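You operate a simulated robot arm through the tools that you are given. There is no shell and no other tool. Be economical: measure what you need, move in short steps, check, and stop when the job is done.

Carry out the task below with a simulated robot arm. There is one attempt and no reset: what you move stays moved.

Task
Swap the lit white candle for the teal one and switch that on.
Fine: switch the white candle off first; it goes in the empty hole of the rack.

Only the result counts: the job must be done as asked and must still hold three seconds after the hand-in. Knocking over, shifting, dropping, spilling or breaking anything else fails it.

Robot
A 6-joint arm with a two-finger parallel gripper, fixed in place. Base frame: the origin is at the foot of the arm, x ahead of it, y to its left, z up. Readings come in m, degrees, newtons and seconds.
With the tool pointing down near the work surface it reaches from about 0.12 to 0.5 m from the base axis. Its first joint turns from -72.0 to 72.0 degrees. Payload 0.65 kg.
Tool frame: the origin (TCP) lies between the finger pads and is the grasp point; the fingertips stand 0.025 m ahead of it; z points along the fingers, y is the line along which they close. The gripper opens to 0.076 m. The fingers are 0.018 m wide and 0.01 m thick; the gripper's body (0.036 by 0.078 m) begins 0.045 m behind the TCP.
Orientation is that of the tool frame in the base frame, as [roll, pitch, yaw] about the fixed x, y, z axes, in that order (R = Rz(yaw) Ry(pitch) Rx(roll)). With the fingers straight down and closing along the base's y, the tool's x points along the base's -x, its y along +y and its z along -z.

Tools
- The arm moves only by the tool move_arm. Its argument "moves" is a list of rows, each a list of 2 entries, a list of its own where there are three numbers: the shift along the tool's x, y, z in m, then the turn, a rotation vector about the tool's x, y, z in rad. In form: [[[tx, ty, tz], [wx, wy, wz]], ...]. A call has 1 to 20 rows; each row is the pose to reach, as a shift and turn from the pose commanded when the call began, along the tool's axes at that moment. "claw" is the gripper command, from -1 (shut) to 1 (fully open), values between in proportion, set as the call begins (left out, the last holds). Rows are played at 5 a second. More than 0.05 m and 8.6 degrees between two rows, or a gripper value outside its range, and nothing of the call is played. Where a pose cannot be reached the arm comes as near as it can. A force on the tool above 40 N (or 10 N above the force at the start of the call, whichever is more), or a blocked arm, ends the call early, and 0.2 s more pass. Each finger travels about 0.108 m/s and halts on what it meets, pressing with about 43 N; the grip force reading is that of the motor and also rises with nothing between the fingers. The clock runs only during rows and for 0.2 s after the last one: add rows that repeat a pose to give the fingers time. The reply holds the time, the measured pose of the TCP, the force on the tool along the base axes, the opening and the grip force, in the units named above and with some noise, with the torque about the TCP (base axes, N m) and any sound that the robot's microphone picked up.
- Cameras (640 x 400 px; columns grow to the right, rows downward): "scene" is fixed at [0.0644, 0.3039, 0.3997]; the picture's right is [-0.49, -0.87, 0.00], its down [-0.66, 0.37, -0.66] and it looks along [0.57, -0.32, -0.75] (base axes); focal length 214 px, centre (320, 200). "wrist" rides on the gripper at [0.058, 0.011, -0.081] in the tool frame; the picture's right is [-0.18, 0.98, 0.00], its down [-0.75, -0.14, -0.64] and it looks along [-0.63, -0.12, 0.77] (tool axes); focal length 243 px, centre (320, 200). There is no depth. A picture from a camera that has moved, and an enlarged one, comes with that camera's place and axes in the base frame and with its lens. The place of the scene camera against the robot may be out by one fixed shift of up to 0.018 m in any direction.
- grab_frame(camera): a new picture of that camera. It takes no simulated time.
- zoom(camera, box): a new picture of the part [left, top, right, bottom] of that camera's present view, enlarged. It takes no simulated time.
- finish_job(): hands the job in; it is judged then, once.

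Go step by step. Nothing tells you positions but the pictures and the camera data: compare them with the known pose of the tool, close in by small moves and look again before you grip or let go. The budget is 120 turns and 68 pictures, counting those below and the enlarged ones. Unless the task says otherwise, let go and move clear before handing in, and close with one line.

The tools are called after "Request:" by a JSON object that holds its "name" and its "arguments". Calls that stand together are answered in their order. move_arm: Moves the arm, as the interface text tells. Its arguments: {"type":"object","properties":{"moves":{"type":"array","items":{"type":"array"}},"claw":{"type":"number"}},"required":["moves"]} The other tools are called the same way: grab_frame (camera) takes a picture; zoom (camera, box) takes an enlarged picture of a part of a camera's view; finish_job () hands the job in.

At the start:

```text
time_s: 0.0
eef_pos: [0.3006, 0.0701, 0.3744]
tool_rot: [179.9, 0.0, 179.9]
contact_force: [0.1, -0.1, -0.6]
ft_torque: [0.01, 0.01, 0.02]
width: 0.0759
grip_force: 0.1
```

scene: 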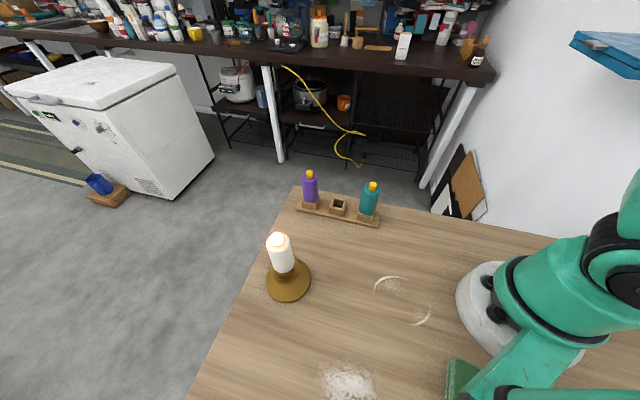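
wrist: 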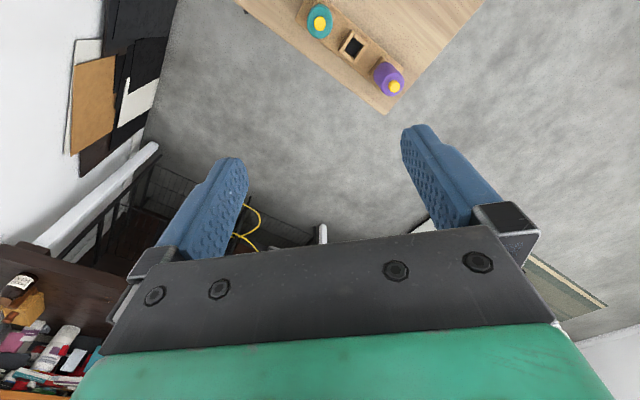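

I see a lit white candle in a brass-like holder and a rack with purple, empty and teal places. I'll zoom in on these first.

Request:
{"name": "zoom", "arguments": {"camera": "scene", "box": [240, 150, 400, 250]}}

Request:
{"name": "zoom", "arguments": {"camera": "scene", "box": [220, 220, 348, 300]}}

Request:
{"name": "zoom", "arguments": {"camera": "wrist", "box": [260, 0, 436, 110]}}

```text
4.00 times, centred on (320, 200) of scene
camera zoom: at [0.0644, 0.3039, 0.3997], right [-0.49, -0.87, 0.0], down [-0.66, 0.37, -0.66], along [0.57, -0.32, -0.75], focal length 858 px, centre (320, 200)
```

zoom: 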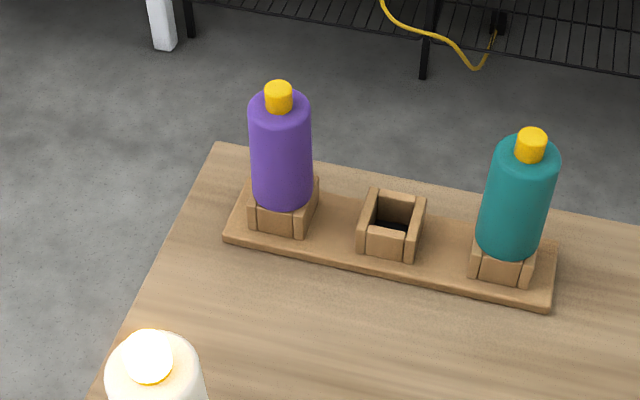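

```text
5.00 times, centred on (284, 260) of scene
camera zoom: at [0.0644, 0.3039, 0.3997], right [-0.49, -0.87, 0.0], down [-0.66, 0.37, -0.66], along [0.57, -0.32, -0.75], focal length 1072 px, centre (500, -100)
```

zoom: 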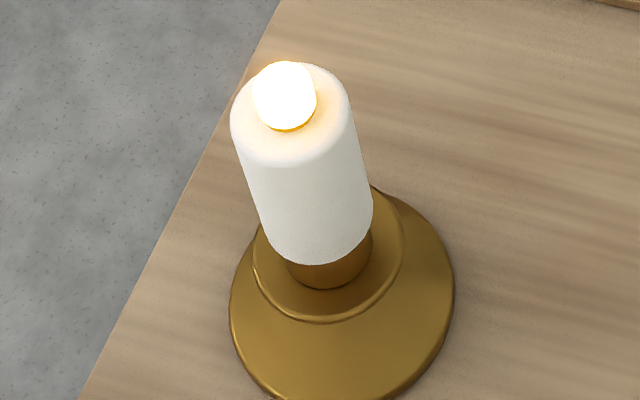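

```text
3.64 times, centred on (348, 55) of wrist
camera zoom: at [0.243, 0.0818, 0.4543], right [0.18, 0.98, 0.0], down [0.75, -0.14, 0.64], along [0.63, -0.12, -0.77], focal length 882 px, centre (218, 727)
```

zoom: 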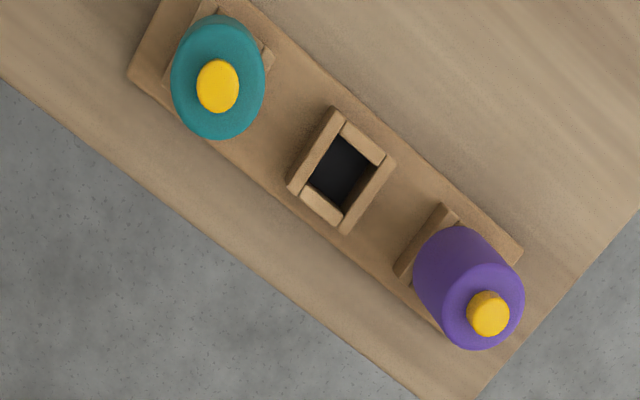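

The candles look like top-button electric ones, with the caps at about z 0.115 (rack) and 0.156 (white). White is near (0.218, 0.282), teal near (0.266, 0.077) and the hole near (0.308, 0.119). I'll move over the white one with the claw shut and look.

Request:
{"name": "move_arm", "arguments": {"moves": [[[0.01, 0.03, 0.01], [0, 0, 0]], [[0.02, 0.06, 0.02], [0, 0, 0]], [[0.03, 0.09, 0.04], [0, 0, 0]], [[0.045, 0.12, 0.06], [0, 0, 0]], [[0.06, 0.15, 0.08], [0, 0, 0]], [[0.075, 0.18, 0.1], [0, 0, 0]], [[0.083, 0.212, 0.12], [0, 0, 0]], [[0.083, 0.212, 0.12], [0, 0, 0]], [[0.083, 0.212, 0.12], [0, 0, 0]]], "claw": -1}}

Request:
{"name": "grab_frame", "arguments": {"camera": "wrist"}}

Request:
{"name": "grab_frame", "arguments": {"camera": "scene"}}

```text
time_s: 2.0
eef_pos: [0.2205, 0.2816, 0.2529]
tool_rot: [-179.9, -0.1, 180.0]
contact_force: [-0.4, -0.3, -0.5]
ft_torque: [0.0, 0.02, 0.0]
width: 0.0
grip_force: 23.7
```

```text
62 pictures are left
camera wrist: at [0.1625, 0.2942, 0.3331], right [0.18, 0.98, 0.0], down [0.75, -0.14, 0.64], along [0.63, -0.12, -0.77], focal length 243 px, centre (320, 200)
```

wrist: 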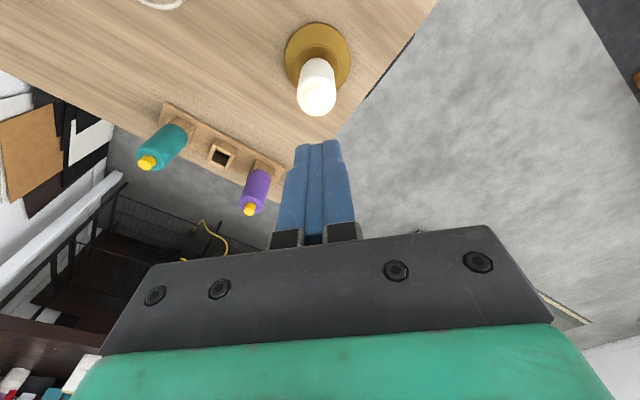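

```text
61 pictures are left
```

scene: 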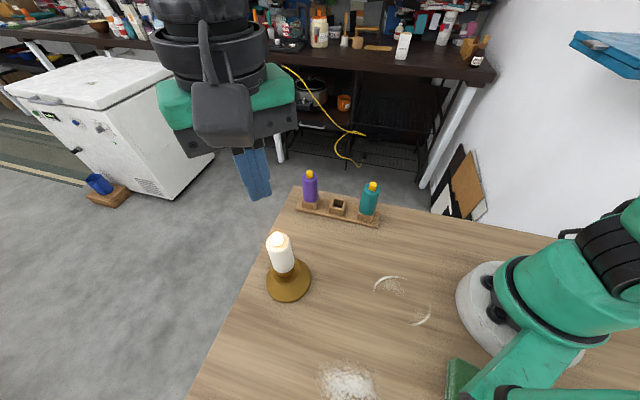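

Request:
{"name": "zoom", "arguments": {"camera": "wrist", "box": [270, 10, 374, 75]}}

Request:
{"name": "zoom", "arguments": {"camera": "wrist", "box": [256, 60, 384, 140]}}

Request:
{"name": "zoom", "arguments": {"camera": "wrist", "box": [120, 90, 296, 200]}}

```text
6.15 times, centred on (322, 42) of wrist
camera zoom: at [0.1625, 0.2942, 0.3331], right [0.18, 0.98, 0.0], down [0.75, -0.14, 0.64], along [0.63, -0.12, -0.77], focal length 1493 px, centre (308, 1169)
```

zoom: 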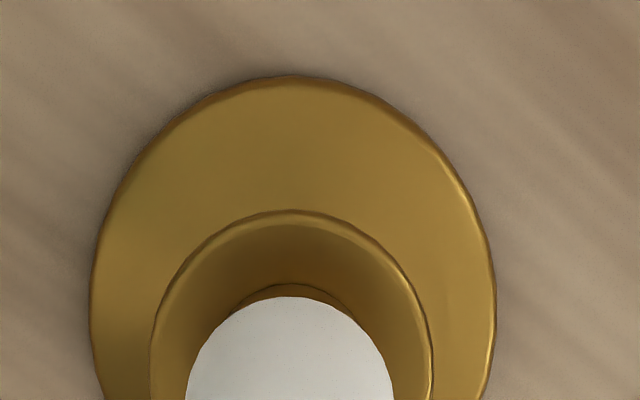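

```text
5.00 times, centred on (320, 100) of wrist
camera zoom: at [0.1625, 0.2942, 0.3331], right [0.18, 0.98, 0.0], down [0.75, -0.14, 0.64], along [0.63, -0.12, -0.77], focal length 1213 px, centre (320, 700)
```

zoom: 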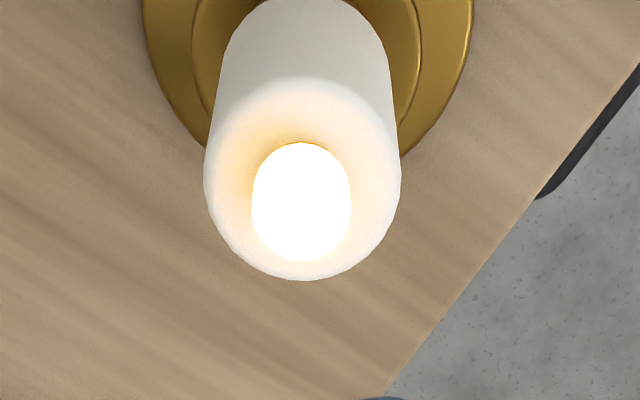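

```text
3.64 times, centred on (208, 145) of wrist
camera zoom: at [0.1625, 0.2942, 0.3331], right [0.18, 0.98, 0.0], down [0.75, -0.14, 0.64], along [0.63, -0.12, -0.77], focal length 882 px, centre (727, 400)
```

zoom: 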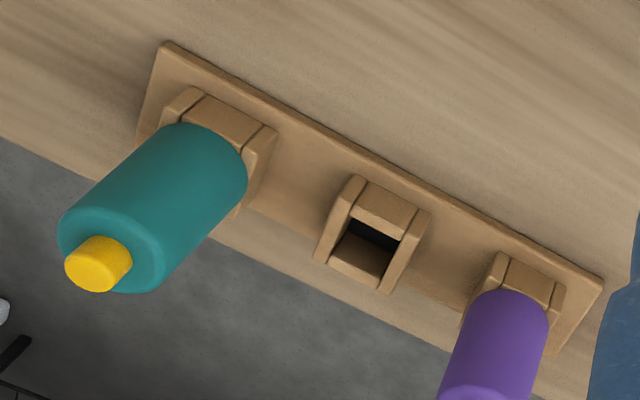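

The white candle stands at about (0.219, 0.280), with its cap top at z ≈ 0.153. I'll come down over the cap and look.

Request:
{"name": "move_arm", "arguments": {"moves": [[[0.001, -0.0015, 0.02], [0, 0, 0]], [[0.001, -0.0015, 0.04], [0, 0, 0]], [[0.001, -0.0015, 0.055], [0, 0, 0]], [[0.001, -0.0015, 0.065], [0, 0, 0]], [[0.001, -0.0015, 0.065], [0, 0, 0]]]}}

Request:
{"name": "zoom", "arguments": {"camera": "wrist", "box": [240, 60, 400, 160]}}

Request:
{"name": "zoom", "arguments": {"camera": "scene", "box": [220, 200, 348, 280]}}

```text
time_s: 3.2
eef_pos: [0.2173, 0.2818, 0.1876]
tool_rot: [-180.0, 0.0, -180.0]
contact_force: [-0.3, 0.7, -0.3]
ft_torque: [-0.01, -0.01, -0.03]
width: 0.0
grip_force: 23.6
```

```text
4.00 times, centred on (320, 110) of wrist
camera zoom: at [0.159, 0.2925, 0.2679], right [0.18, 0.98, 0.0], down [0.75, -0.14, 0.64], along [0.63, -0.12, -0.77], focal length 970 px, centre (320, 560)
```

zoom: 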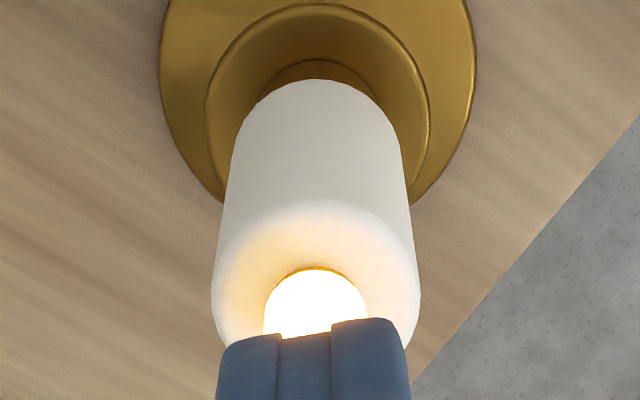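

```text
5.00 times, centred on (284, 240) of scene
camera zoom: at [0.0644, 0.3039, 0.3997], right [-0.49, -0.87, 0.0], down [-0.66, 0.37, -0.66], along [0.57, -0.32, -0.75], focal length 1072 px, centre (500, 0)
```

zoom: 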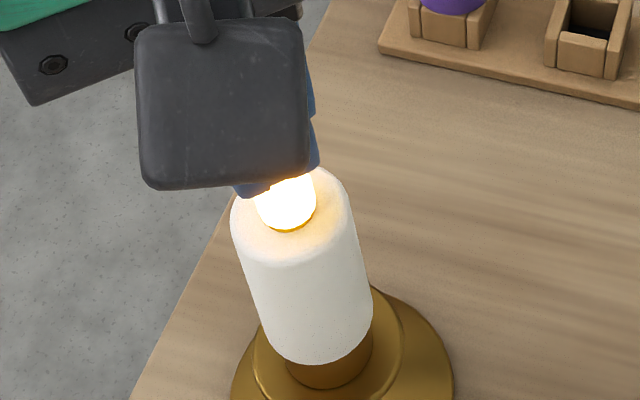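

The fingertips are just above the cap and centred. I'll press down slowly.

Request:
{"name": "move_arm", "arguments": {"moves": [[[0, 0, 0.003], [0, 0, 0]], [[0, 0, 0.005], [0, 0, 0]], [[0, 0, 0.007], [0, 0, 0]], [[0, 0, 0.009], [0, 0, 0]], [[0, 0, 0.01], [0, 0, 0]]]}}

Request:
{"name": "zoom", "arguments": {"camera": "wrist", "box": [240, 60, 400, 160]}}

```text
time_s: 4.4
eef_pos: [0.2177, 0.2814, 0.179]
tool_rot: [-180.0, 0.0, -180.0]
contact_force: [0.1, 0.8, -0.1]
ft_torque: [0.0, -0.02, -0.01]
width: 0.0001
grip_force: 23.8
```

```text
4.00 times, centred on (320, 110) of wrist
camera zoom: at [0.159, 0.2927, 0.2587], right [0.18, 0.98, 0.0], down [0.75, -0.14, 0.64], along [0.63, -0.12, -0.77], focal length 970 px, centre (320, 560)
```

zoom: 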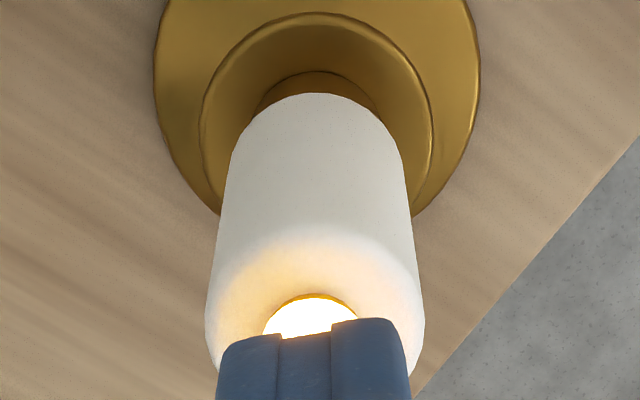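

Request:
{"name": "move_arm", "arguments": {"moves": [[[0, 0, 0.001], [0, 0, 0]], [[0, 0, 0.002], [0, 0, 0]], [[0, 0, 0.003], [0, 0, 0]], [[0, 0, 0.004], [0, 0, 0]], [[0, 0, 0.005], [0, 0, 0]], [[0, 0, 0.006], [0, 0, 0]]]}}

Request:
{"name": "zoom", "arguments": {"camera": "wrist", "box": [240, 60, 400, 160]}}

```text
time_s: 5.8
eef_pos: [0.216, 0.2814, 0.1722]
tool_rot: [-180.0, 0.0, 180.0]
contact_force: [-0.1, -0.3, 0.0]
ft_torque: [0.0, 0.03, 0.02]
width: 0.0001
grip_force: 24.0
```

```text
4.00 times, centred on (320, 110) of wrist
camera zoom: at [0.1586, 0.2923, 0.2529], right [0.18, 0.98, 0.0], down [0.75, -0.14, 0.64], along [0.63, -0.12, -0.77], focal length 970 px, centre (320, 560)
```

zoom: 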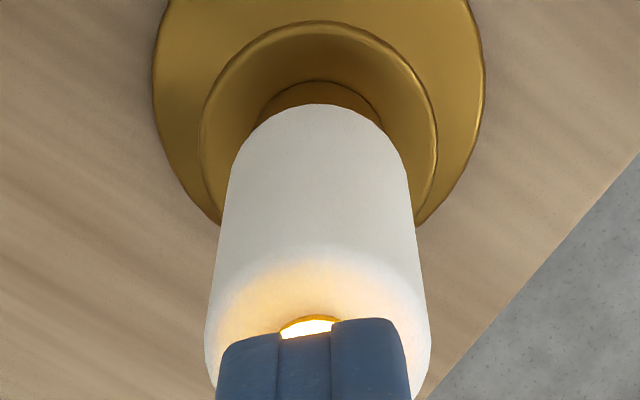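

No contact yet, so I'll continue downward.

Request:
{"name": "move_arm", "arguments": {"moves": [[[0, 0, 0.001], [0, 0, 0]], [[0, 0, 0.002], [0, 0, 0]], [[0, 0, 0.003], [0, 0, 0]], [[0, 0, 0.004], [0, 0, 0]]]}}

Request:
{"name": "zoom", "arguments": {"camera": "scene", "box": [220, 200, 348, 280]}}

```text
time_s: 6.8
eef_pos: [0.216, 0.2808, 0.1688]
tool_rot: [179.9, 0.1, -180.0]
contact_force: [-0.1, 0.0, 0.5]
ft_torque: [-0.03, 0.02, 0.01]
width: 0.0001
grip_force: 23.3
```

```text
5.00 times, centred on (284, 240) of scene
camera zoom: at [0.0644, 0.3039, 0.3997], right [-0.49, -0.87, 0.0], down [-0.66, 0.37, -0.66], along [0.57, -0.32, -0.75], focal length 1072 px, centre (500, 0)
```

zoom: 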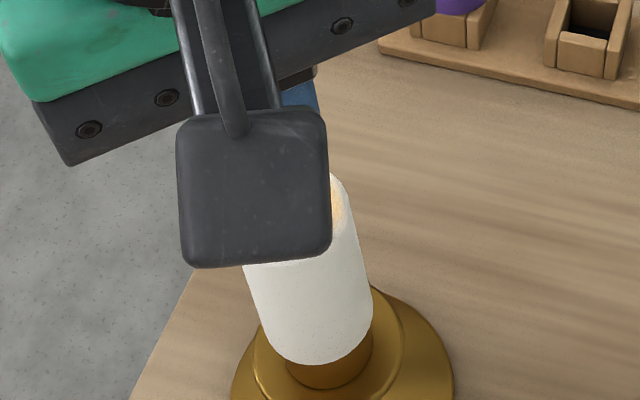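

Request:
{"name": "move_arm", "arguments": {"moves": [[[0, 0, 0.001], [0, 0, 0]], [[0, 0, 0.002], [0, 0, 0]], [[0, 0, 0.003], [0, 0, 0]], [[0, 0, 0.004], [0, 0, 0]]]}}

Request:
{"name": "zoom", "arguments": {"camera": "wrist", "box": [240, 60, 400, 160]}}

```text
time_s: 7.8
eef_pos: [0.2169, 0.2804, 0.1647]
tool_rot: [180.0, 0.0, -179.9]
contact_force: [0.9, -0.4, 5.1]
ft_torque: [-0.04, -0.09, -0.04]
width: 0.0003
grip_force: 23.4
heard: click
```

```text
4.00 times, centred on (320, 110) of wrist
camera zoom: at [0.1587, 0.2922, 0.2453], right [0.18, 0.98, 0.0], down [0.75, -0.14, 0.64], along [0.63, -0.12, -0.77], focal length 970 px, centre (320, 560)
```

zoom: 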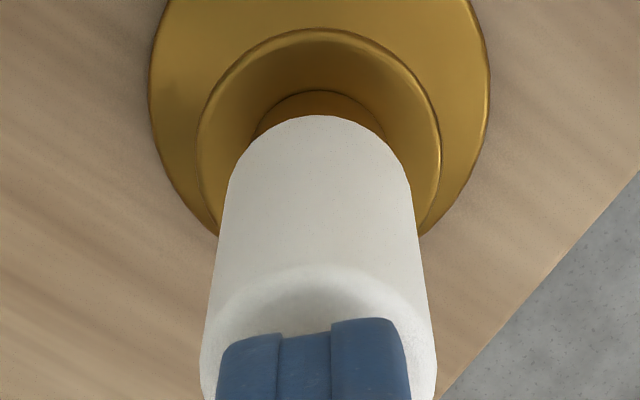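

It clicked and the light is off; contact came at TCP z ≈ 0.167, so the cap top is at about 0.142. I'll rise, check, and open the claw.

Request:
{"name": "move_arm", "arguments": {"moves": [[[0, 0, -0.01], [0, 0, 0]], [[0, 0, -0.03], [0, 0, 0]], [[0, 0, -0.05], [0, 0, 0]], [[0, 0, -0.05], [0, 0, 0]]]}}

Request:
{"name": "move_arm", "arguments": {"moves": [[[0, 0, 0], [0, 0, 0]], [[0, 0, 0], [0, 0, 0]]], "claw": 1}}

Request:
{"name": "zoom", "arguments": {"camera": "wrist", "box": [200, 20, 440, 170]}}

Request:
{"name": "zoom", "arguments": {"camera": "scene", "box": [220, 220, 348, 300]}}

```text
time_s: 8.8
eef_pos: [0.2163, 0.2808, 0.2147]
tool_rot: [180.0, 0.0, 180.0]
contact_force: [0.2, 0.4, -0.1]
ft_torque: [-0.02, 0.01, -0.02]
width: 0.0001
grip_force: 23.8
```

```text
time_s: 9.4
eef_pos: [0.216, 0.2816, 0.2156]
tool_rot: [-180.0, 0.0, 179.9]
contact_force: [-0.6, -0.8, 0.7]
ft_torque: [0.0, -0.02, -0.01]
width: 0.0759
grip_force: 0.1
```

```text
2.67 times, centred on (320, 95) of wrist
camera zoom: at [0.1584, 0.2932, 0.2958], right [0.18, 0.98, 0.0], down [0.75, -0.14, 0.64], along [0.63, -0.12, -0.77], focal length 647 px, centre (320, 480)
```

zoom: 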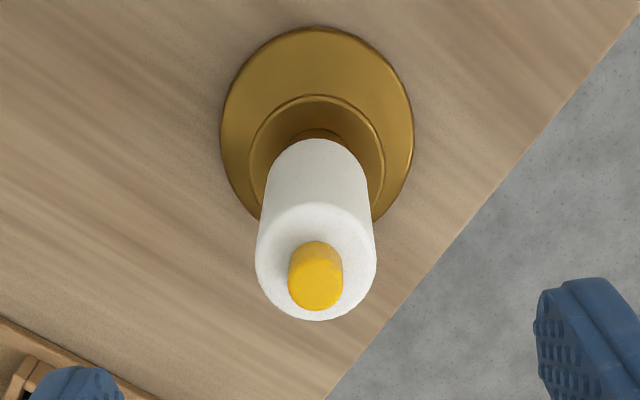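

```text
5.00 times, centred on (284, 260) of scene
camera zoom: at [0.0644, 0.3039, 0.3997], right [-0.49, -0.87, 0.0], down [-0.66, 0.37, -0.66], along [0.57, -0.32, -0.75], focal length 1072 px, centre (500, -100)
```

zoom: 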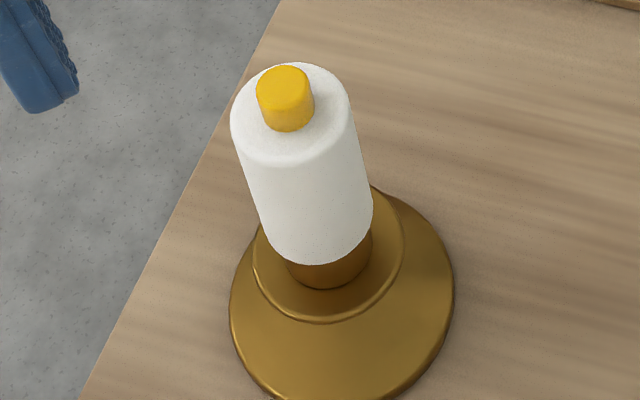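

White is off now, showing its yellow cap. I'll lower the open gripper round the candle and check the centring before closing.

Request:
{"name": "move_arm", "arguments": {"moves": [[[-0.002, 0, 0.03], [0, 0, 0]], [[-0.002, 0, 0.06], [0, 0, 0]], [[-0.002, 0, 0.085], [0, 0, 0]], [[-0.002, 0, 0.106], [0, 0, 0]], [[-0.002, 0, 0.106], [0, 0, 0]]]}}

Request:
{"name": "grab_frame", "arguments": {"camera": "wrist"}}

Request:
{"name": "zoom", "arguments": {"camera": "scene", "box": [220, 200, 348, 280]}}

```text
time_s: 10.6
eef_pos: [0.2189, 0.2813, 0.1089]
tool_rot: [-180.0, -0.1, 180.0]
contact_force: [-0.5, -0.3, -0.2]
ft_torque: [0.03, -0.01, 0.01]
width: 0.0756
grip_force: 0.2
```

```text
49 pictures are left
camera wrist: at [0.1604, 0.2918, 0.1891], right [0.18, 0.98, 0.0], down [0.75, -0.14, 0.64], along [0.63, -0.12, -0.77], focal length 243 px, centre (320, 200)
```

wrist: 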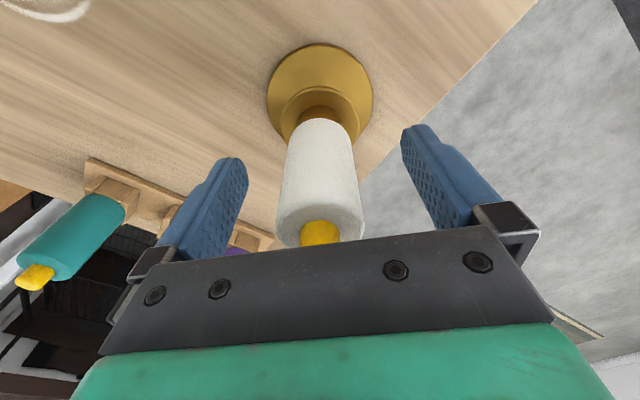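

```text
5.00 times, centred on (284, 240) of scene
camera zoom: at [0.0644, 0.3039, 0.3997], right [-0.49, -0.87, 0.0], down [-0.66, 0.37, -0.66], along [0.57, -0.32, -0.75], focal length 1072 px, centre (500, 0)
```

zoom: 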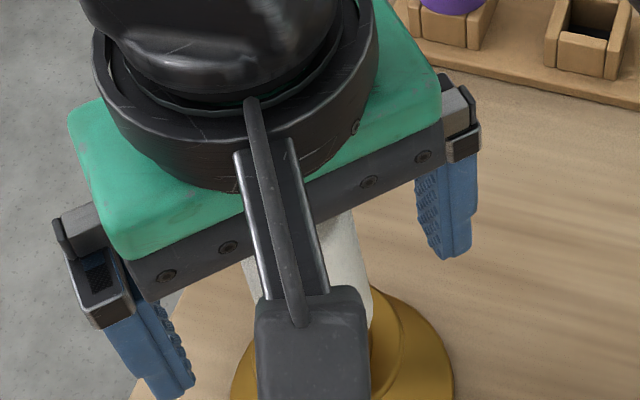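

The candle is centred between the fingers (column 321 against 320). I'll close in two stages.

Request:
{"name": "move_arm", "arguments": {"moves": [[[0, 0, 0], [0, 0, 0]], [[0, 0, 0], [0, 0, 0]]], "claw": -0.05}}

Request:
{"name": "grab_frame", "arguments": {"camera": "wrist"}}

```text
time_s: 11.2
eef_pos: [0.2186, 0.2802, 0.1081]
tool_rot: [-180.0, 0.0, -179.9]
contact_force: [0.2, -0.4, -0.1]
ft_torque: [0.0, -0.04, 0.03]
width: 0.0365
grip_force: 0.1
```

```text
47 pictures are left
camera wrist: at [0.1604, 0.2918, 0.1894], right [0.18, 0.98, 0.0], down [0.75, -0.14, 0.64], along [0.63, -0.12, -0.77], focal length 243 px, centre (320, 200)
```

wrist: 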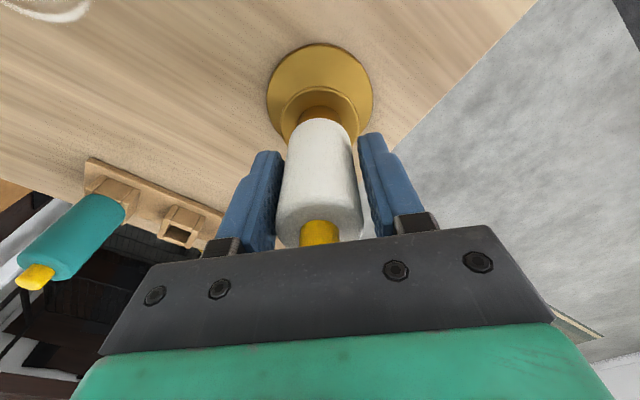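

Request:
{"name": "zoom", "arguments": {"camera": "wrist", "box": [240, 110, 400, 210]}}

```text
4.00 times, centred on (320, 160) of wrist
camera zoom: at [0.1604, 0.2918, 0.1894], right [0.18, 0.98, 0.0], down [0.75, -0.14, 0.64], along [0.63, -0.12, -0.77], focal length 970 px, centre (320, 360)
```

zoom: 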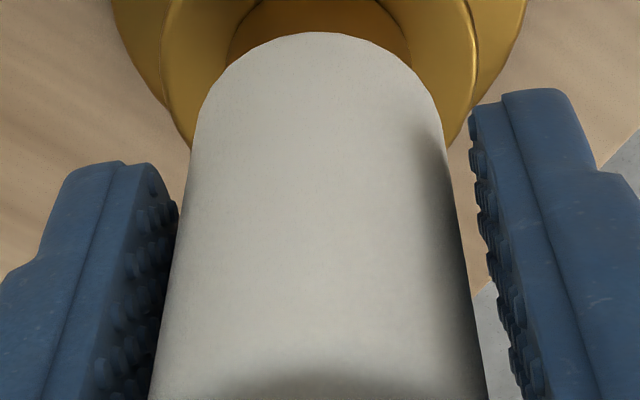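

The candle sits about 0.8 mm toward the left finger, so I'll nudge over and then close.

Request:
{"name": "move_arm", "arguments": {"moves": [[[0, -0.0008, 0], [0, 0, 0]], [[0, -0.0008, 0], [0, 0, 0]]]}}

Request:
{"name": "move_arm", "arguments": {"moves": [[[0, 0, 0], [0, 0, 0]], [[0, 0, 0], [0, 0, 0]], [[0, 0, 0], [0, 0, 0]]], "claw": -1}}

Request:
{"name": "zoom", "arguments": {"camera": "wrist", "box": [240, 30, 400, 130]}}

```text
time_s: 11.8
eef_pos: [0.2193, 0.2797, 0.1086]
tool_rot: [180.0, 0.0, -179.9]
contact_force: [0.4, -0.4, 0.2]
ft_torque: [0.01, -0.01, -0.01]
width: 0.0362
grip_force: 0.1
```

```text
time_s: 12.6
eef_pos: [0.2176, 0.2799, 0.1085]
tool_rot: [-179.9, 0.0, -180.0]
contact_force: [-1.2, -11.3, 0.0]
ft_torque: [-0.16, 0.02, -0.29]
width: 0.0315
grip_force: 42.9
```

```text
4.00 times, centred on (320, 80) of wrist
camera zoom: at [0.1606, 0.2911, 0.1894], right [0.18, 0.98, 0.0], down [0.75, -0.14, 0.64], along [0.63, -0.12, -0.77], focal length 970 px, centre (320, 680)
```

zoom: 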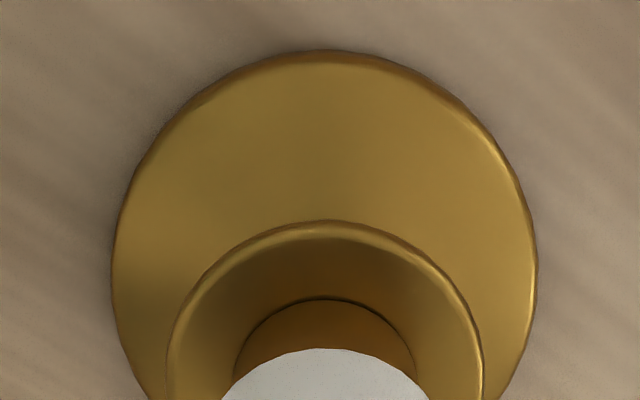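

There's an 11 N side load toward −y, so I'll ease the tool that way a little before lifting.

Request:
{"name": "move_arm", "arguments": {"moves": [[[0, -0.0005, 0], [0, 0, 0]], [[0, -0.0005, 0], [0, 0, 0]]]}}

```text
time_s: 13.2
eef_pos: [0.2188, 0.2796, 0.1086]
tool_rot: [-180.0, 0.0, 180.0]
contact_force: [3.3, -6.6, -0.7]
ft_torque: [-0.2, 0.06, -0.29]
width: 0.0315
grip_force: 42.9
```

Request:
{"name": "move_arm", "arguments": {"moves": [[[0, -0.0006, 0], [0, 0, 0]], [[0, -0.0006, 0], [0, 0, 0]]]}}

```text
time_s: 13.8
eef_pos: [0.2187, 0.2786, 0.1093]
tool_rot: [179.9, 0.0, -179.8]
contact_force: [-0.5, -0.4, 2.5]
ft_torque: [-0.04, 0.02, 0.03]
width: 0.0316
grip_force: 43.1
```

The side load is gone. I'll lift gently.

Request:
{"name": "move_arm", "arguments": {"moves": [[[0, 0, -0.001], [0, 0, 0]], [[0, 0, -0.002], [0, 0, 0]], [[0, 0, -0.004], [0, 0, 0]], [[0, 0, -0.006], [0, 0, 0]]]}}

Request:
{"name": "zoom", "arguments": {"camera": "wrist", "box": [240, 30, 400, 130]}}

```text
time_s: 14.8
eef_pos: [0.2182, 0.2792, 0.1148]
tool_rot: [179.9, 0.0, -180.0]
contact_force: [0.6, -0.6, -0.8]
ft_torque: [-0.02, -0.04, -0.03]
width: 0.0317
grip_force: 42.6
```

```text
4.00 times, centred on (320, 80) of wrist
camera zoom: at [0.1607, 0.2903, 0.1955], right [0.18, 0.98, 0.0], down [0.75, -0.14, 0.64], along [0.63, -0.12, -0.77], focal length 970 px, centre (320, 680)
```

zoom: 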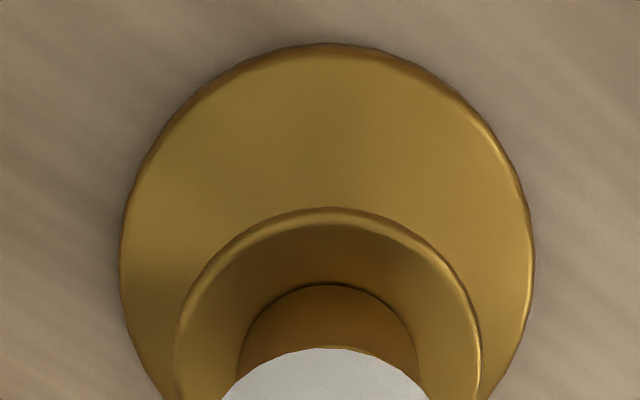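

It slides up freely, with only its own weight on the tool. I'll lift it clear and look at the spigot and socket.

Request:
{"name": "move_arm", "arguments": {"moves": [[[0, 0, -0.005], [0, 0, 0]], [[0, 0, -0.01], [0, 0, 0]], [[0, 0, -0.02], [0, 0, 0]], [[0, 0, -0.035], [0, 0, 0]], [[0, 0, -0.06], [0, 0, 0]], [[0, 0, -0.08], [0, 0, 0]], [[0, 0, -0.08], [0, 0, 0]]]}}

Request:
{"name": "zoom", "arguments": {"camera": "wrist", "box": [200, 20, 440, 170]}}

Request:
{"name": "zoom", "arguments": {"camera": "scene", "box": [208, 190, 368, 290]}}

```text
time_s: 16.4
eef_pos: [0.2177, 0.2778, 0.1945]
tool_rot: [-180.0, 0.0, 180.0]
contact_force: [0.1, 0.3, -0.7]
ft_torque: [-0.02, 0.03, 0.01]
width: 0.0317
grip_force: 42.9
```

```text
2.67 times, centred on (320, 95) of wrist
camera zoom: at [0.1598, 0.29, 0.2753], right [0.18, 0.98, 0.0], down [0.75, -0.14, 0.64], along [0.63, -0.12, -0.77], focal length 647 px, centre (320, 480)
```

zoom: 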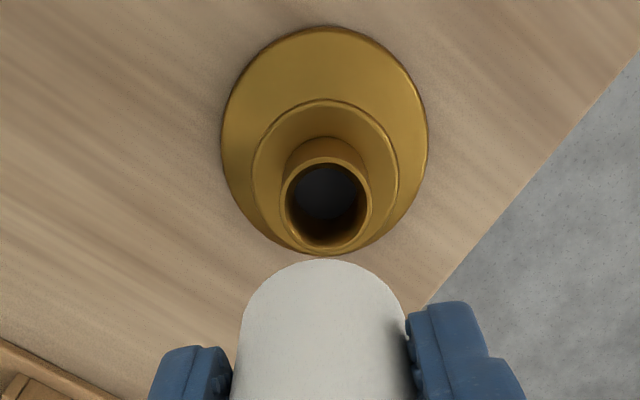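

```text
4.00 times, centred on (288, 240) of scene
camera zoom: at [0.0644, 0.3039, 0.3997], right [-0.49, -0.87, 0.0], down [-0.66, 0.37, -0.66], along [0.57, -0.32, -0.75], focal length 858 px, centre (448, 40)
```

zoom: 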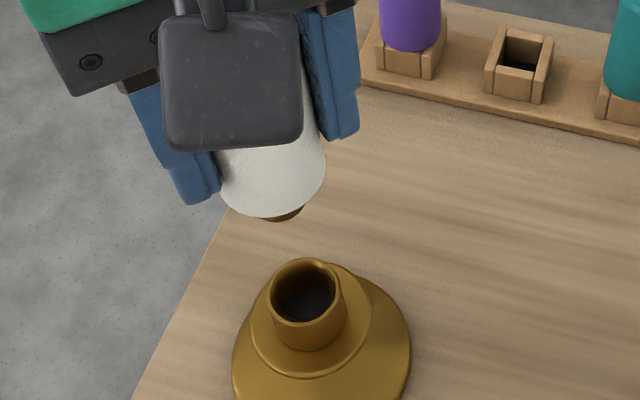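

The spigot is round and so is the socket. I'll carry the candle over the rack hole near (0.309, 0.120), turning the tool 45° so the fingers close across the rack.

Request:
{"name": "move_arm", "arguments": {"moves": [[[0, 0, -0.025], [0, 0, 0]], [[-0.013, -0.023, -0.025], [0, 0, -0.11]], [[-0.026, -0.045, -0.025], [0, 0, -0.22]], [[-0.039, -0.068, -0.025], [0, 0, -0.33]], [[-0.052, -0.09, -0.025], [0, 0, -0.44]], [[-0.065, -0.113, -0.025], [0, 0, -0.55]], [[-0.078, -0.136, -0.025], [0, 0, -0.67]], [[-0.091, -0.158, -0.025], [0, 0, -0.785]], [[-0.091, -0.158, -0.025], [0, 0, -0.785]], [[-0.091, -0.158, -0.025], [0, 0, -0.785]]]}}

Request:
{"name": "grab_frame", "arguments": {"camera": "wrist"}}

Request:
{"name": "zoom", "arguments": {"camera": "scene", "box": [240, 130, 400, 230]}}

```text
time_s: 18.6
eef_pos: [0.3104, 0.1211, 0.2197]
tool_rot: [180.0, 0.0, -135.1]
contact_force: [0.2, -0.5, -1.9]
ft_torque: [-0.03, 0.0, -0.01]
width: 0.0314
grip_force: 42.8
```

```text
41 pictures are left
camera wrist: at [0.2608, 0.088, 0.3], right [-0.57, 0.82, 0.0], down [0.63, 0.43, 0.64], along [0.53, 0.36, -0.77], focal length 243 px, centre (320, 200)
```

wrist: 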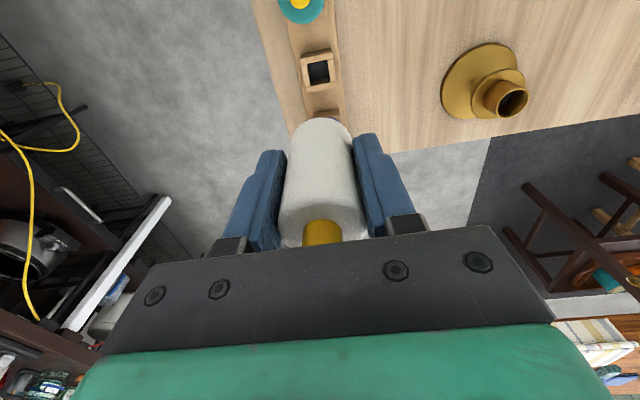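

```text
4.00 times, centred on (320, 180) of scene
camera zoom: at [0.0644, 0.3039, 0.3997], right [-0.49, -0.87, 0.0], down [-0.66, 0.37, -0.66], along [0.57, -0.32, -0.75], focal length 858 px, centre (320, 280)
```

zoom: 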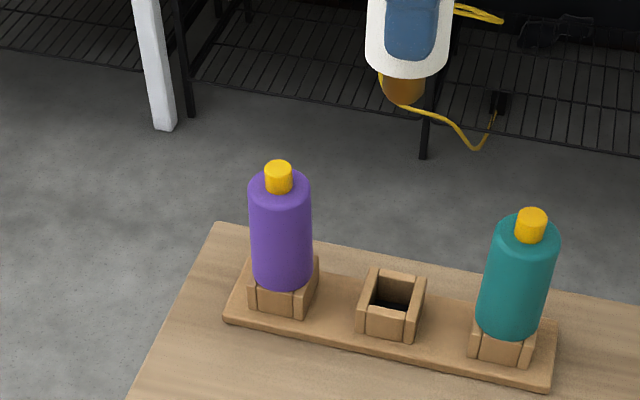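

Request:
{"name": "zoom", "arguments": {"camera": "wrist", "box": [240, 0, 400, 100]}}

Request:
{"name": "zoom", "arguments": {"camera": "wrist", "box": [400, 30, 560, 130]}}

```text
4.00 times, centred on (320, 50) of wrist
camera zoom: at [0.2608, 0.088, 0.3], right [-0.57, 0.82, 0.0], down [0.63, 0.43, 0.64], along [0.53, 0.36, -0.77], focal length 970 px, centre (320, 800)
```

zoom: 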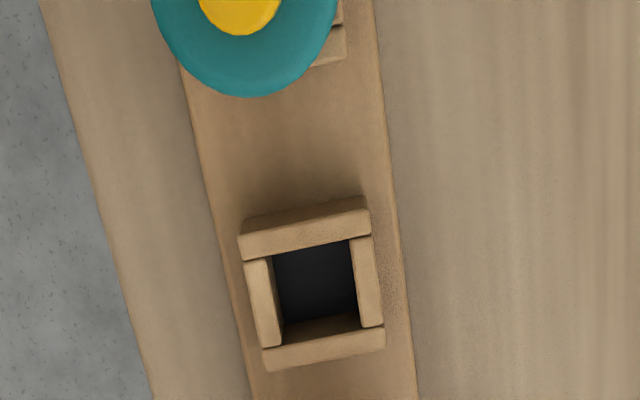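

```text
4.00 times, centred on (480, 80) of wrist
camera zoom: at [0.2608, 0.088, 0.3], right [-0.57, 0.82, 0.0], down [0.63, 0.43, 0.64], along [0.53, 0.36, -0.77], focal length 970 px, centre (-320, 680)
```

zoom: 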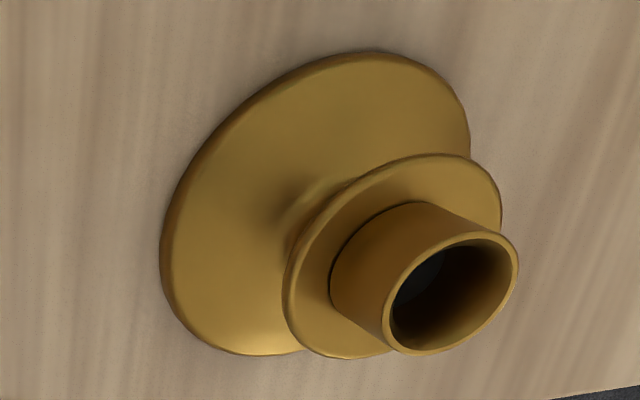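

The rack hole measures (0.3105, 0.120), about 1.4 mm off the tool in tool −y. I'll correct that and descend to about 2 cm above the box, then check.

Request:
{"name": "move_arm", "arguments": {"moves": [[[0, -0.0014, 0.025], [0, 0, 0]], [[0, -0.0014, 0.05], [0, 0, 0]], [[0, -0.0014, 0.075], [0, 0, 0]], [[0, -0.0014, 0.1], [0, 0, 0]], [[0, -0.0014, 0.122], [0, 0, 0]], [[0, -0.0014, 0.122], [0, 0, 0]]]}}

Request:
{"name": "zoom", "arguments": {"camera": "wrist", "box": [240, 60, 400, 160]}}

Request:
{"name": "zoom", "arguments": {"camera": "scene", "box": [290, 160, 386, 220]}}

```text
time_s: 20.0
eef_pos: [0.3106, 0.12, 0.0978]
tool_rot: [-180.0, 0.0, -135.0]
contact_force: [-0.7, -0.5, -1.1]
ft_torque: [0.02, 0.0, -0.01]
width: 0.0317
grip_force: 43.1
```

```text
4.00 times, centred on (320, 110) of wrist
camera zoom: at [0.262, 0.0868, 0.1779], right [-0.56, 0.83, 0.0], down [0.63, 0.43, 0.64], along [0.53, 0.36, -0.77], focal length 970 px, centre (320, 560)
```

zoom: 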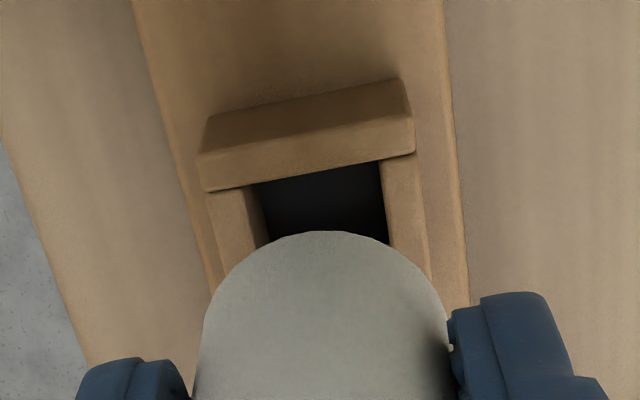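

```text
6.67 times, centred on (338, 190) of scene
camera zoom: at [0.0644, 0.3039, 0.3997], right [-0.49, -0.87, 0.0], down [-0.66, 0.37, -0.66], along [0.57, -0.32, -0.75], focal length 1430 px, centre (200, 267)
```

zoom: 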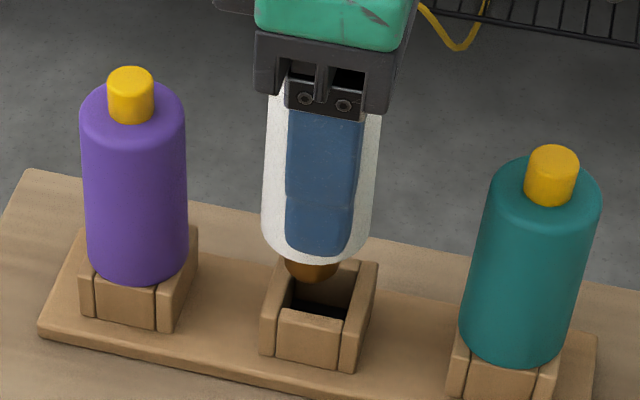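

Spigot and hole line up within about 1 mm. I'll descend slowly.

Request:
{"name": "move_arm", "arguments": {"moves": [[[0, 0, 0.005], [0, 0, 0]], [[0, 0, 0.01], [0, 0, 0]], [[0, 0, 0.015], [0, 0, 0]], [[0, 0, 0.018], [0, 0, 0]], [[0, 0, 0.021], [0, 0, 0]], [[0, 0, 0.024], [0, 0, 0]]]}}

Request:
{"name": "zoom", "arguments": {"camera": "scene", "box": [290, 160, 386, 220]}}

```text
time_s: 21.4
eef_pos: [0.3107, 0.1194, 0.0742]
tool_rot: [180.0, -0.2, -135.0]
contact_force: [-15.3, -15.4, 4.7]
ft_torque: [-0.6, 0.72, 0.01]
width: 0.0308
grip_force: 42.7
```

```text
6.67 times, centred on (338, 190) of scene
camera zoom: at [0.0644, 0.3039, 0.3997], right [-0.49, -0.87, 0.0], down [-0.66, 0.37, -0.66], along [0.57, -0.32, -0.75], focal length 1430 px, centre (200, 267)
```

zoom: 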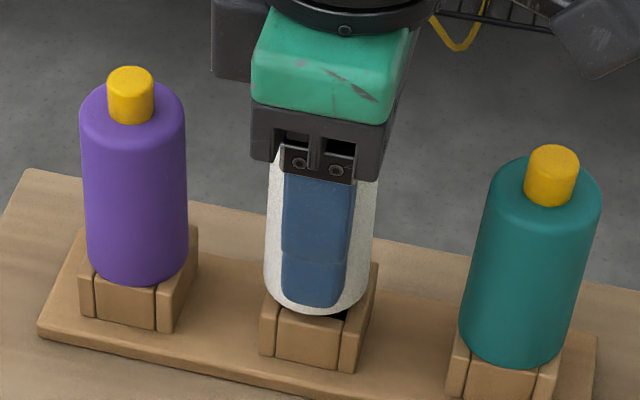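

The spigot touches the purple-side wall with 21 N along the rack. I'll shift tool +x toward teal to relieve it.

Request:
{"name": "move_arm", "arguments": {"moves": [[[0.0007, 0, 0], [0, 0, 0]], [[0.0014, 0, 0], [0, 0, 0]], [[0.0014, 0, 0], [0, 0, 0]]]}}

```text
time_s: 22.2
eef_pos: [0.311, 0.1202, 0.0747]
tool_rot: [180.0, 0.0, -135.0]
contact_force: [-0.2, -2.3, -1.4]
ft_torque: [-0.08, 0.05, -0.01]
width: 0.0309
grip_force: 42.7
```

Request:
{"name": "move_arm", "arguments": {"moves": [[[0.0004, 0, 0.002], [0, 0, 0]], [[0.0004, 0, 0.004], [0, 0, 0]], [[0.0004, 0, 0.006], [0, 0, 0]], [[0.0004, 0, 0.008], [0, 0, 0]]]}}

Request:
{"name": "zoom", "arguments": {"camera": "scene", "box": [290, 160, 386, 220]}}

```text
time_s: 23.2
eef_pos: [0.3099, 0.1184, 0.0681]
tool_rot: [-180.0, 0.1, -135.1]
contact_force: [0.4, 2.7, 35.6]
ft_torque: [0.14, -0.07, -0.1]
width: 0.0307
grip_force: 43.0
```

```text
6.67 times, centred on (338, 190) of scene
camera zoom: at [0.0643, 0.3038, 0.3997], right [-0.49, -0.87, 0.0], down [-0.66, 0.37, -0.66], along [0.57, -0.32, -0.75], focal length 1430 px, centre (200, 267)
```

zoom: 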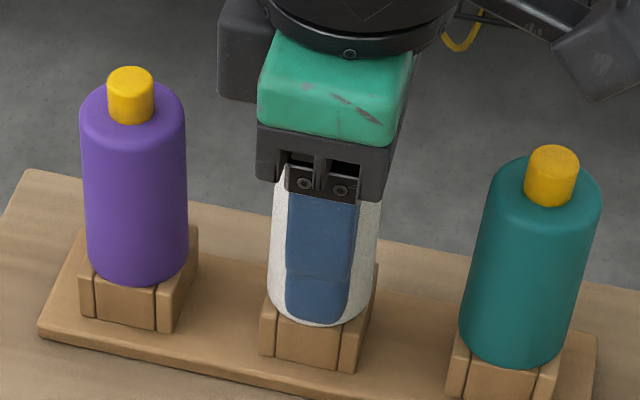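

It's seated: 36 N upward, and its base is level with the neighbours. I'll relieve the push, then open.

Request:
{"name": "move_arm", "arguments": {"moves": [[[0.0004, 0, -0.0015], [0, 0, 0]], [[0.0004, 0, -0.003], [0, 0, 0]], [[0.0004, 0, -0.003], [0, 0, 0]]]}}

```text
time_s: 24.0
eef_pos: [0.3093, 0.1184, 0.0689]
tool_rot: [179.9, -0.1, -135.0]
contact_force: [-0.3, -0.5, -1.0]
ft_torque: [-0.01, -0.02, -0.02]
width: 0.031
grip_force: 43.2
```

Request:
{"name": "move_arm", "arguments": {"moves": [[[0, 0, 0], [0, 0, 0]], [[0, 0, 0], [0, 0, 0]]], "claw": 1}}

Request:
{"name": "zoom", "arguments": {"camera": "scene", "box": [290, 160, 386, 220]}}

```text
time_s: 24.6
eef_pos: [0.3103, 0.1183, 0.0688]
tool_rot: [-180.0, 0.0, -135.0]
contact_force: [0.3, 0.6, -0.2]
ft_torque: [0.0, -0.01, -0.04]
width: 0.076
grip_force: 0.0
```

```text
6.67 times, centred on (338, 190) of scene
camera zoom: at [0.0644, 0.3039, 0.3997], right [-0.49, -0.87, 0.0], down [-0.66, 0.37, -0.66], along [0.57, -0.32, -0.75], focal length 1430 px, centre (200, 267)
```

zoom: 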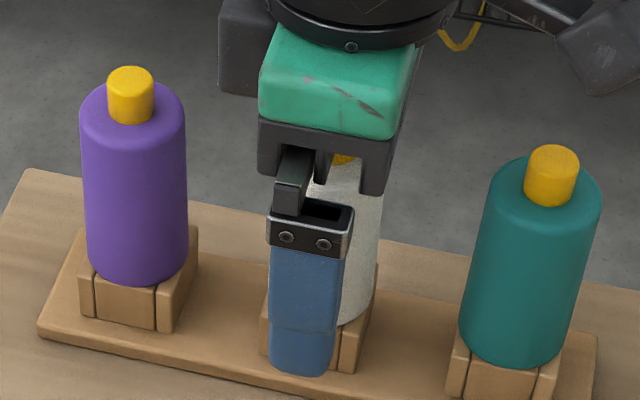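

White is released. I'll rise straight up and move along the rack to above teal.

Request:
{"name": "move_arm", "arguments": {"moves": [[[0, 0, -0.02], [0, 0, 0]], [[0, 0, -0.05], [0, 0, 0]], [[0, 0, -0.08], [0, 0, 0]], [[0.02, 0, -0.08], [0, 0, 0]], [[0.04, 0, -0.08], [0, 0, 0]], [[0.06, 0, -0.08], [0, 0, 0]], [[0.06, 0, -0.08], [0, 0, 0]]]}}

Request:
{"name": "grab_frame", "arguments": {"camera": "wrist"}}

Request:
{"name": "zoom", "arguments": {"camera": "scene", "box": [290, 160, 386, 220]}}

```text
time_s: 26.2
eef_pos: [0.2664, 0.0754, 0.1495]
tool_rot: [-179.9, 0.1, -135.0]
contact_force: [0.6, 0.0, 0.7]
ft_torque: [-0.03, -0.06, 0.05]
width: 0.0763
grip_force: 0.0
```

```text
32 pictures are left
camera wrist: at [0.2173, 0.0433, 0.2301], right [-0.56, 0.83, 0.0], down [0.63, 0.43, 0.64], along [0.53, 0.36, -0.77], focal length 243 px, centre (320, 200)
```

wrist: 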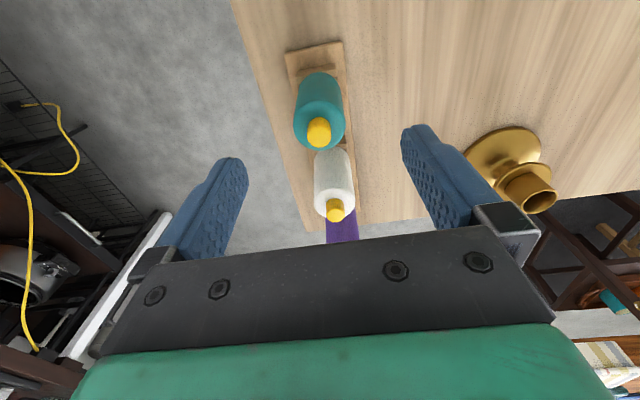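

```text
6.67 times, centred on (338, 190) of scene
camera zoom: at [0.0644, 0.3039, 0.3997], right [-0.49, -0.87, 0.0], down [-0.66, 0.37, -0.66], along [0.57, -0.32, -0.75], focal length 1430 px, centre (200, 267)
```

zoom: 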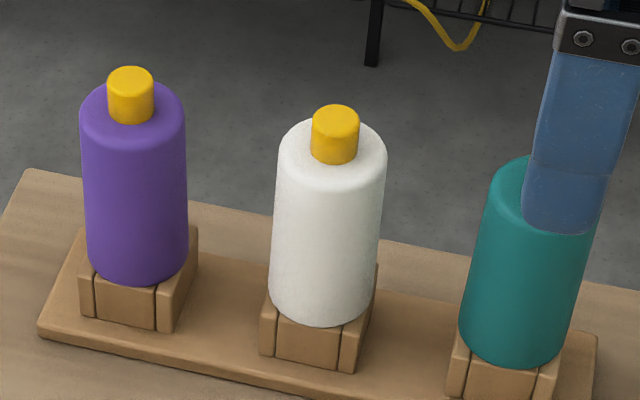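

White stands well in the rack, and teal's cap is exactly on the tool axis. I'll lower round it to the same height.

Request:
{"name": "move_arm", "arguments": {"moves": [[[0, 0, 0.025], [0, 0, 0]], [[0, 0, 0.05], [0, 0, 0]], [[0, 0, 0.07], [0, 0, 0]], [[0, 0, 0.08], [0, 0, 0]], [[0, 0, 0.08], [0, 0, 0]]]}}

Request:
{"name": "move_arm", "arguments": {"moves": [[[0, 0, 0], [0, 0, 0]], [[0, 0, 0], [0, 0, 0]]], "claw": -0.05}}

Request:
{"name": "zoom", "arguments": {"camera": "wrist", "box": [240, 110, 400, 210]}}

```text
time_s: 27.4
eef_pos: [0.2679, 0.0761, 0.0686]
tool_rot: [-180.0, 0.0, -134.9]
contact_force: [0.4, -0.3, 0.9]
ft_torque: [-0.02, -0.01, -0.01]
width: 0.0759
grip_force: 0.1
```

```text
time_s: 28.0
eef_pos: [0.2683, 0.0773, 0.0687]
tool_rot: [180.0, 0.0, -134.9]
contact_force: [0.6, 0.2, 1.0]
ft_torque: [0.01, 0.01, 0.0]
width: 0.0363
grip_force: 0.0
```

```text
4.00 times, centred on (320, 160) of wrist
camera zoom: at [0.2188, 0.0433, 0.1494], right [-0.56, 0.83, 0.0], down [0.63, 0.43, 0.64], along [0.53, 0.36, -0.77], focal length 970 px, centre (320, 360)
```

zoom: 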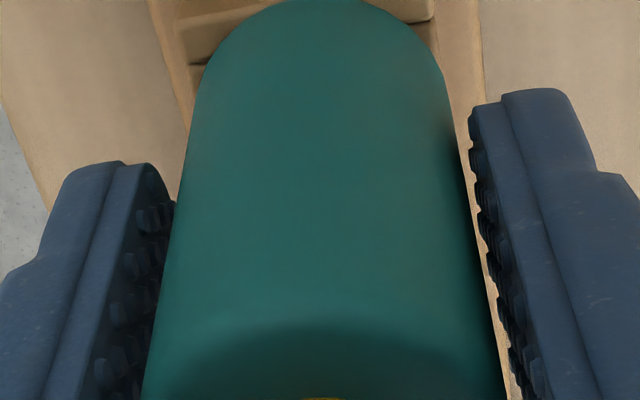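

Teal sits about 2 mm toward tool +x and slightly left. I'll centre on it and close.

Request:
{"name": "move_arm", "arguments": {"moves": [[[0.001, -0.0006, 0], [0, 0, 0]], [[0.002, -0.0012, 0], [0, 0, 0]], [[0.002, -0.0012, 0], [0, 0, 0]]]}}

Request:
{"name": "zoom", "arguments": {"camera": "wrist", "box": [240, 110, 400, 210]}}

```text
time_s: 28.8
eef_pos: [0.2663, 0.0741, 0.0695]
tool_rot: [180.0, 0.0, -134.9]
contact_force: [-0.7, 0.7, 0.6]
ft_torque: [0.04, 0.02, -0.01]
width: 0.0366
grip_force: 0.3
```

```text
4.00 times, centred on (320, 160) of wrist
camera zoom: at [0.2179, 0.0408, 0.1496], right [-0.56, 0.83, 0.0], down [0.63, 0.43, 0.64], along [0.53, 0.36, -0.77], focal length 970 px, centre (320, 360)
```

zoom: 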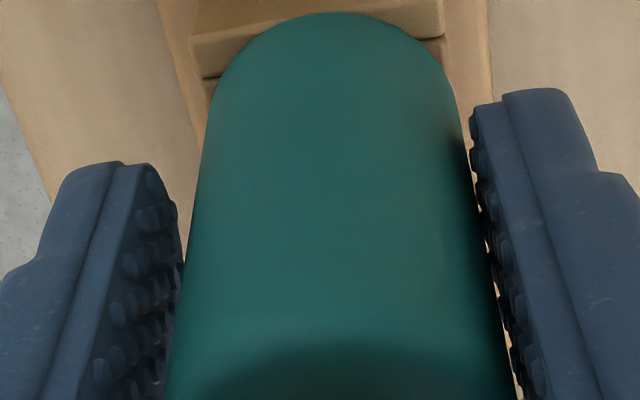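

Request:
{"name": "move_arm", "arguments": {"moves": [[[0, 0, 0], [0, 0, 0]], [[0, 0, 0], [0, 0, 0]], [[0, 0, 0], [0, 0, 0]]], "claw": -1}}

```text
time_s: 29.6
eef_pos: [0.2653, 0.0747, 0.0695]
tool_rot: [-180.0, 0.0, -134.9]
contact_force: [0.5, -0.9, -1.1]
ft_torque: [-0.01, 0.02, -0.04]
width: 0.0318
grip_force: 43.4
```

A clean grip with no side load. I'll lift teal slowly, then higher.

Request:
{"name": "move_arm", "arguments": {"moves": [[[0, 0, -0.003], [0, 0, 0]], [[0, 0, -0.006], [0, 0, 0]], [[0, 0, -0.012], [0, 0, 0]], [[0, 0, -0.02], [0, 0, 0]], [[0, 0, -0.04], [0, 0, 0]], [[0, 0, -0.07], [0, 0, 0]], [[0, 0, -0.1], [0, 0, 0]], [[0, 0, -0.13], [0, 0, 0]], [[0, 0, -0.15], [0, 0, 0]], [[0, 0, -0.15], [0, 0, 0]]]}}

Request:
{"name": "grab_frame", "arguments": {"camera": "scene"}}

```text
time_s: 31.8
eef_pos: [0.2654, 0.0724, 0.2201]
tool_rot: [-180.0, -0.1, -135.0]
contact_force: [-0.1, -1.3, -0.2]
ft_torque: [-0.01, -0.01, 0.03]
width: 0.0319
grip_force: 42.2
```

```text
28 pictures are left
```

scene: 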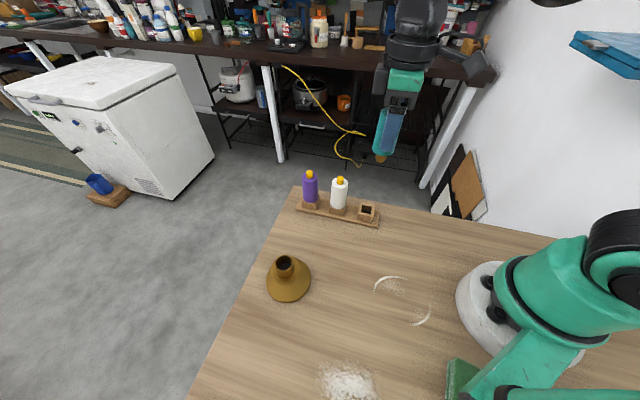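

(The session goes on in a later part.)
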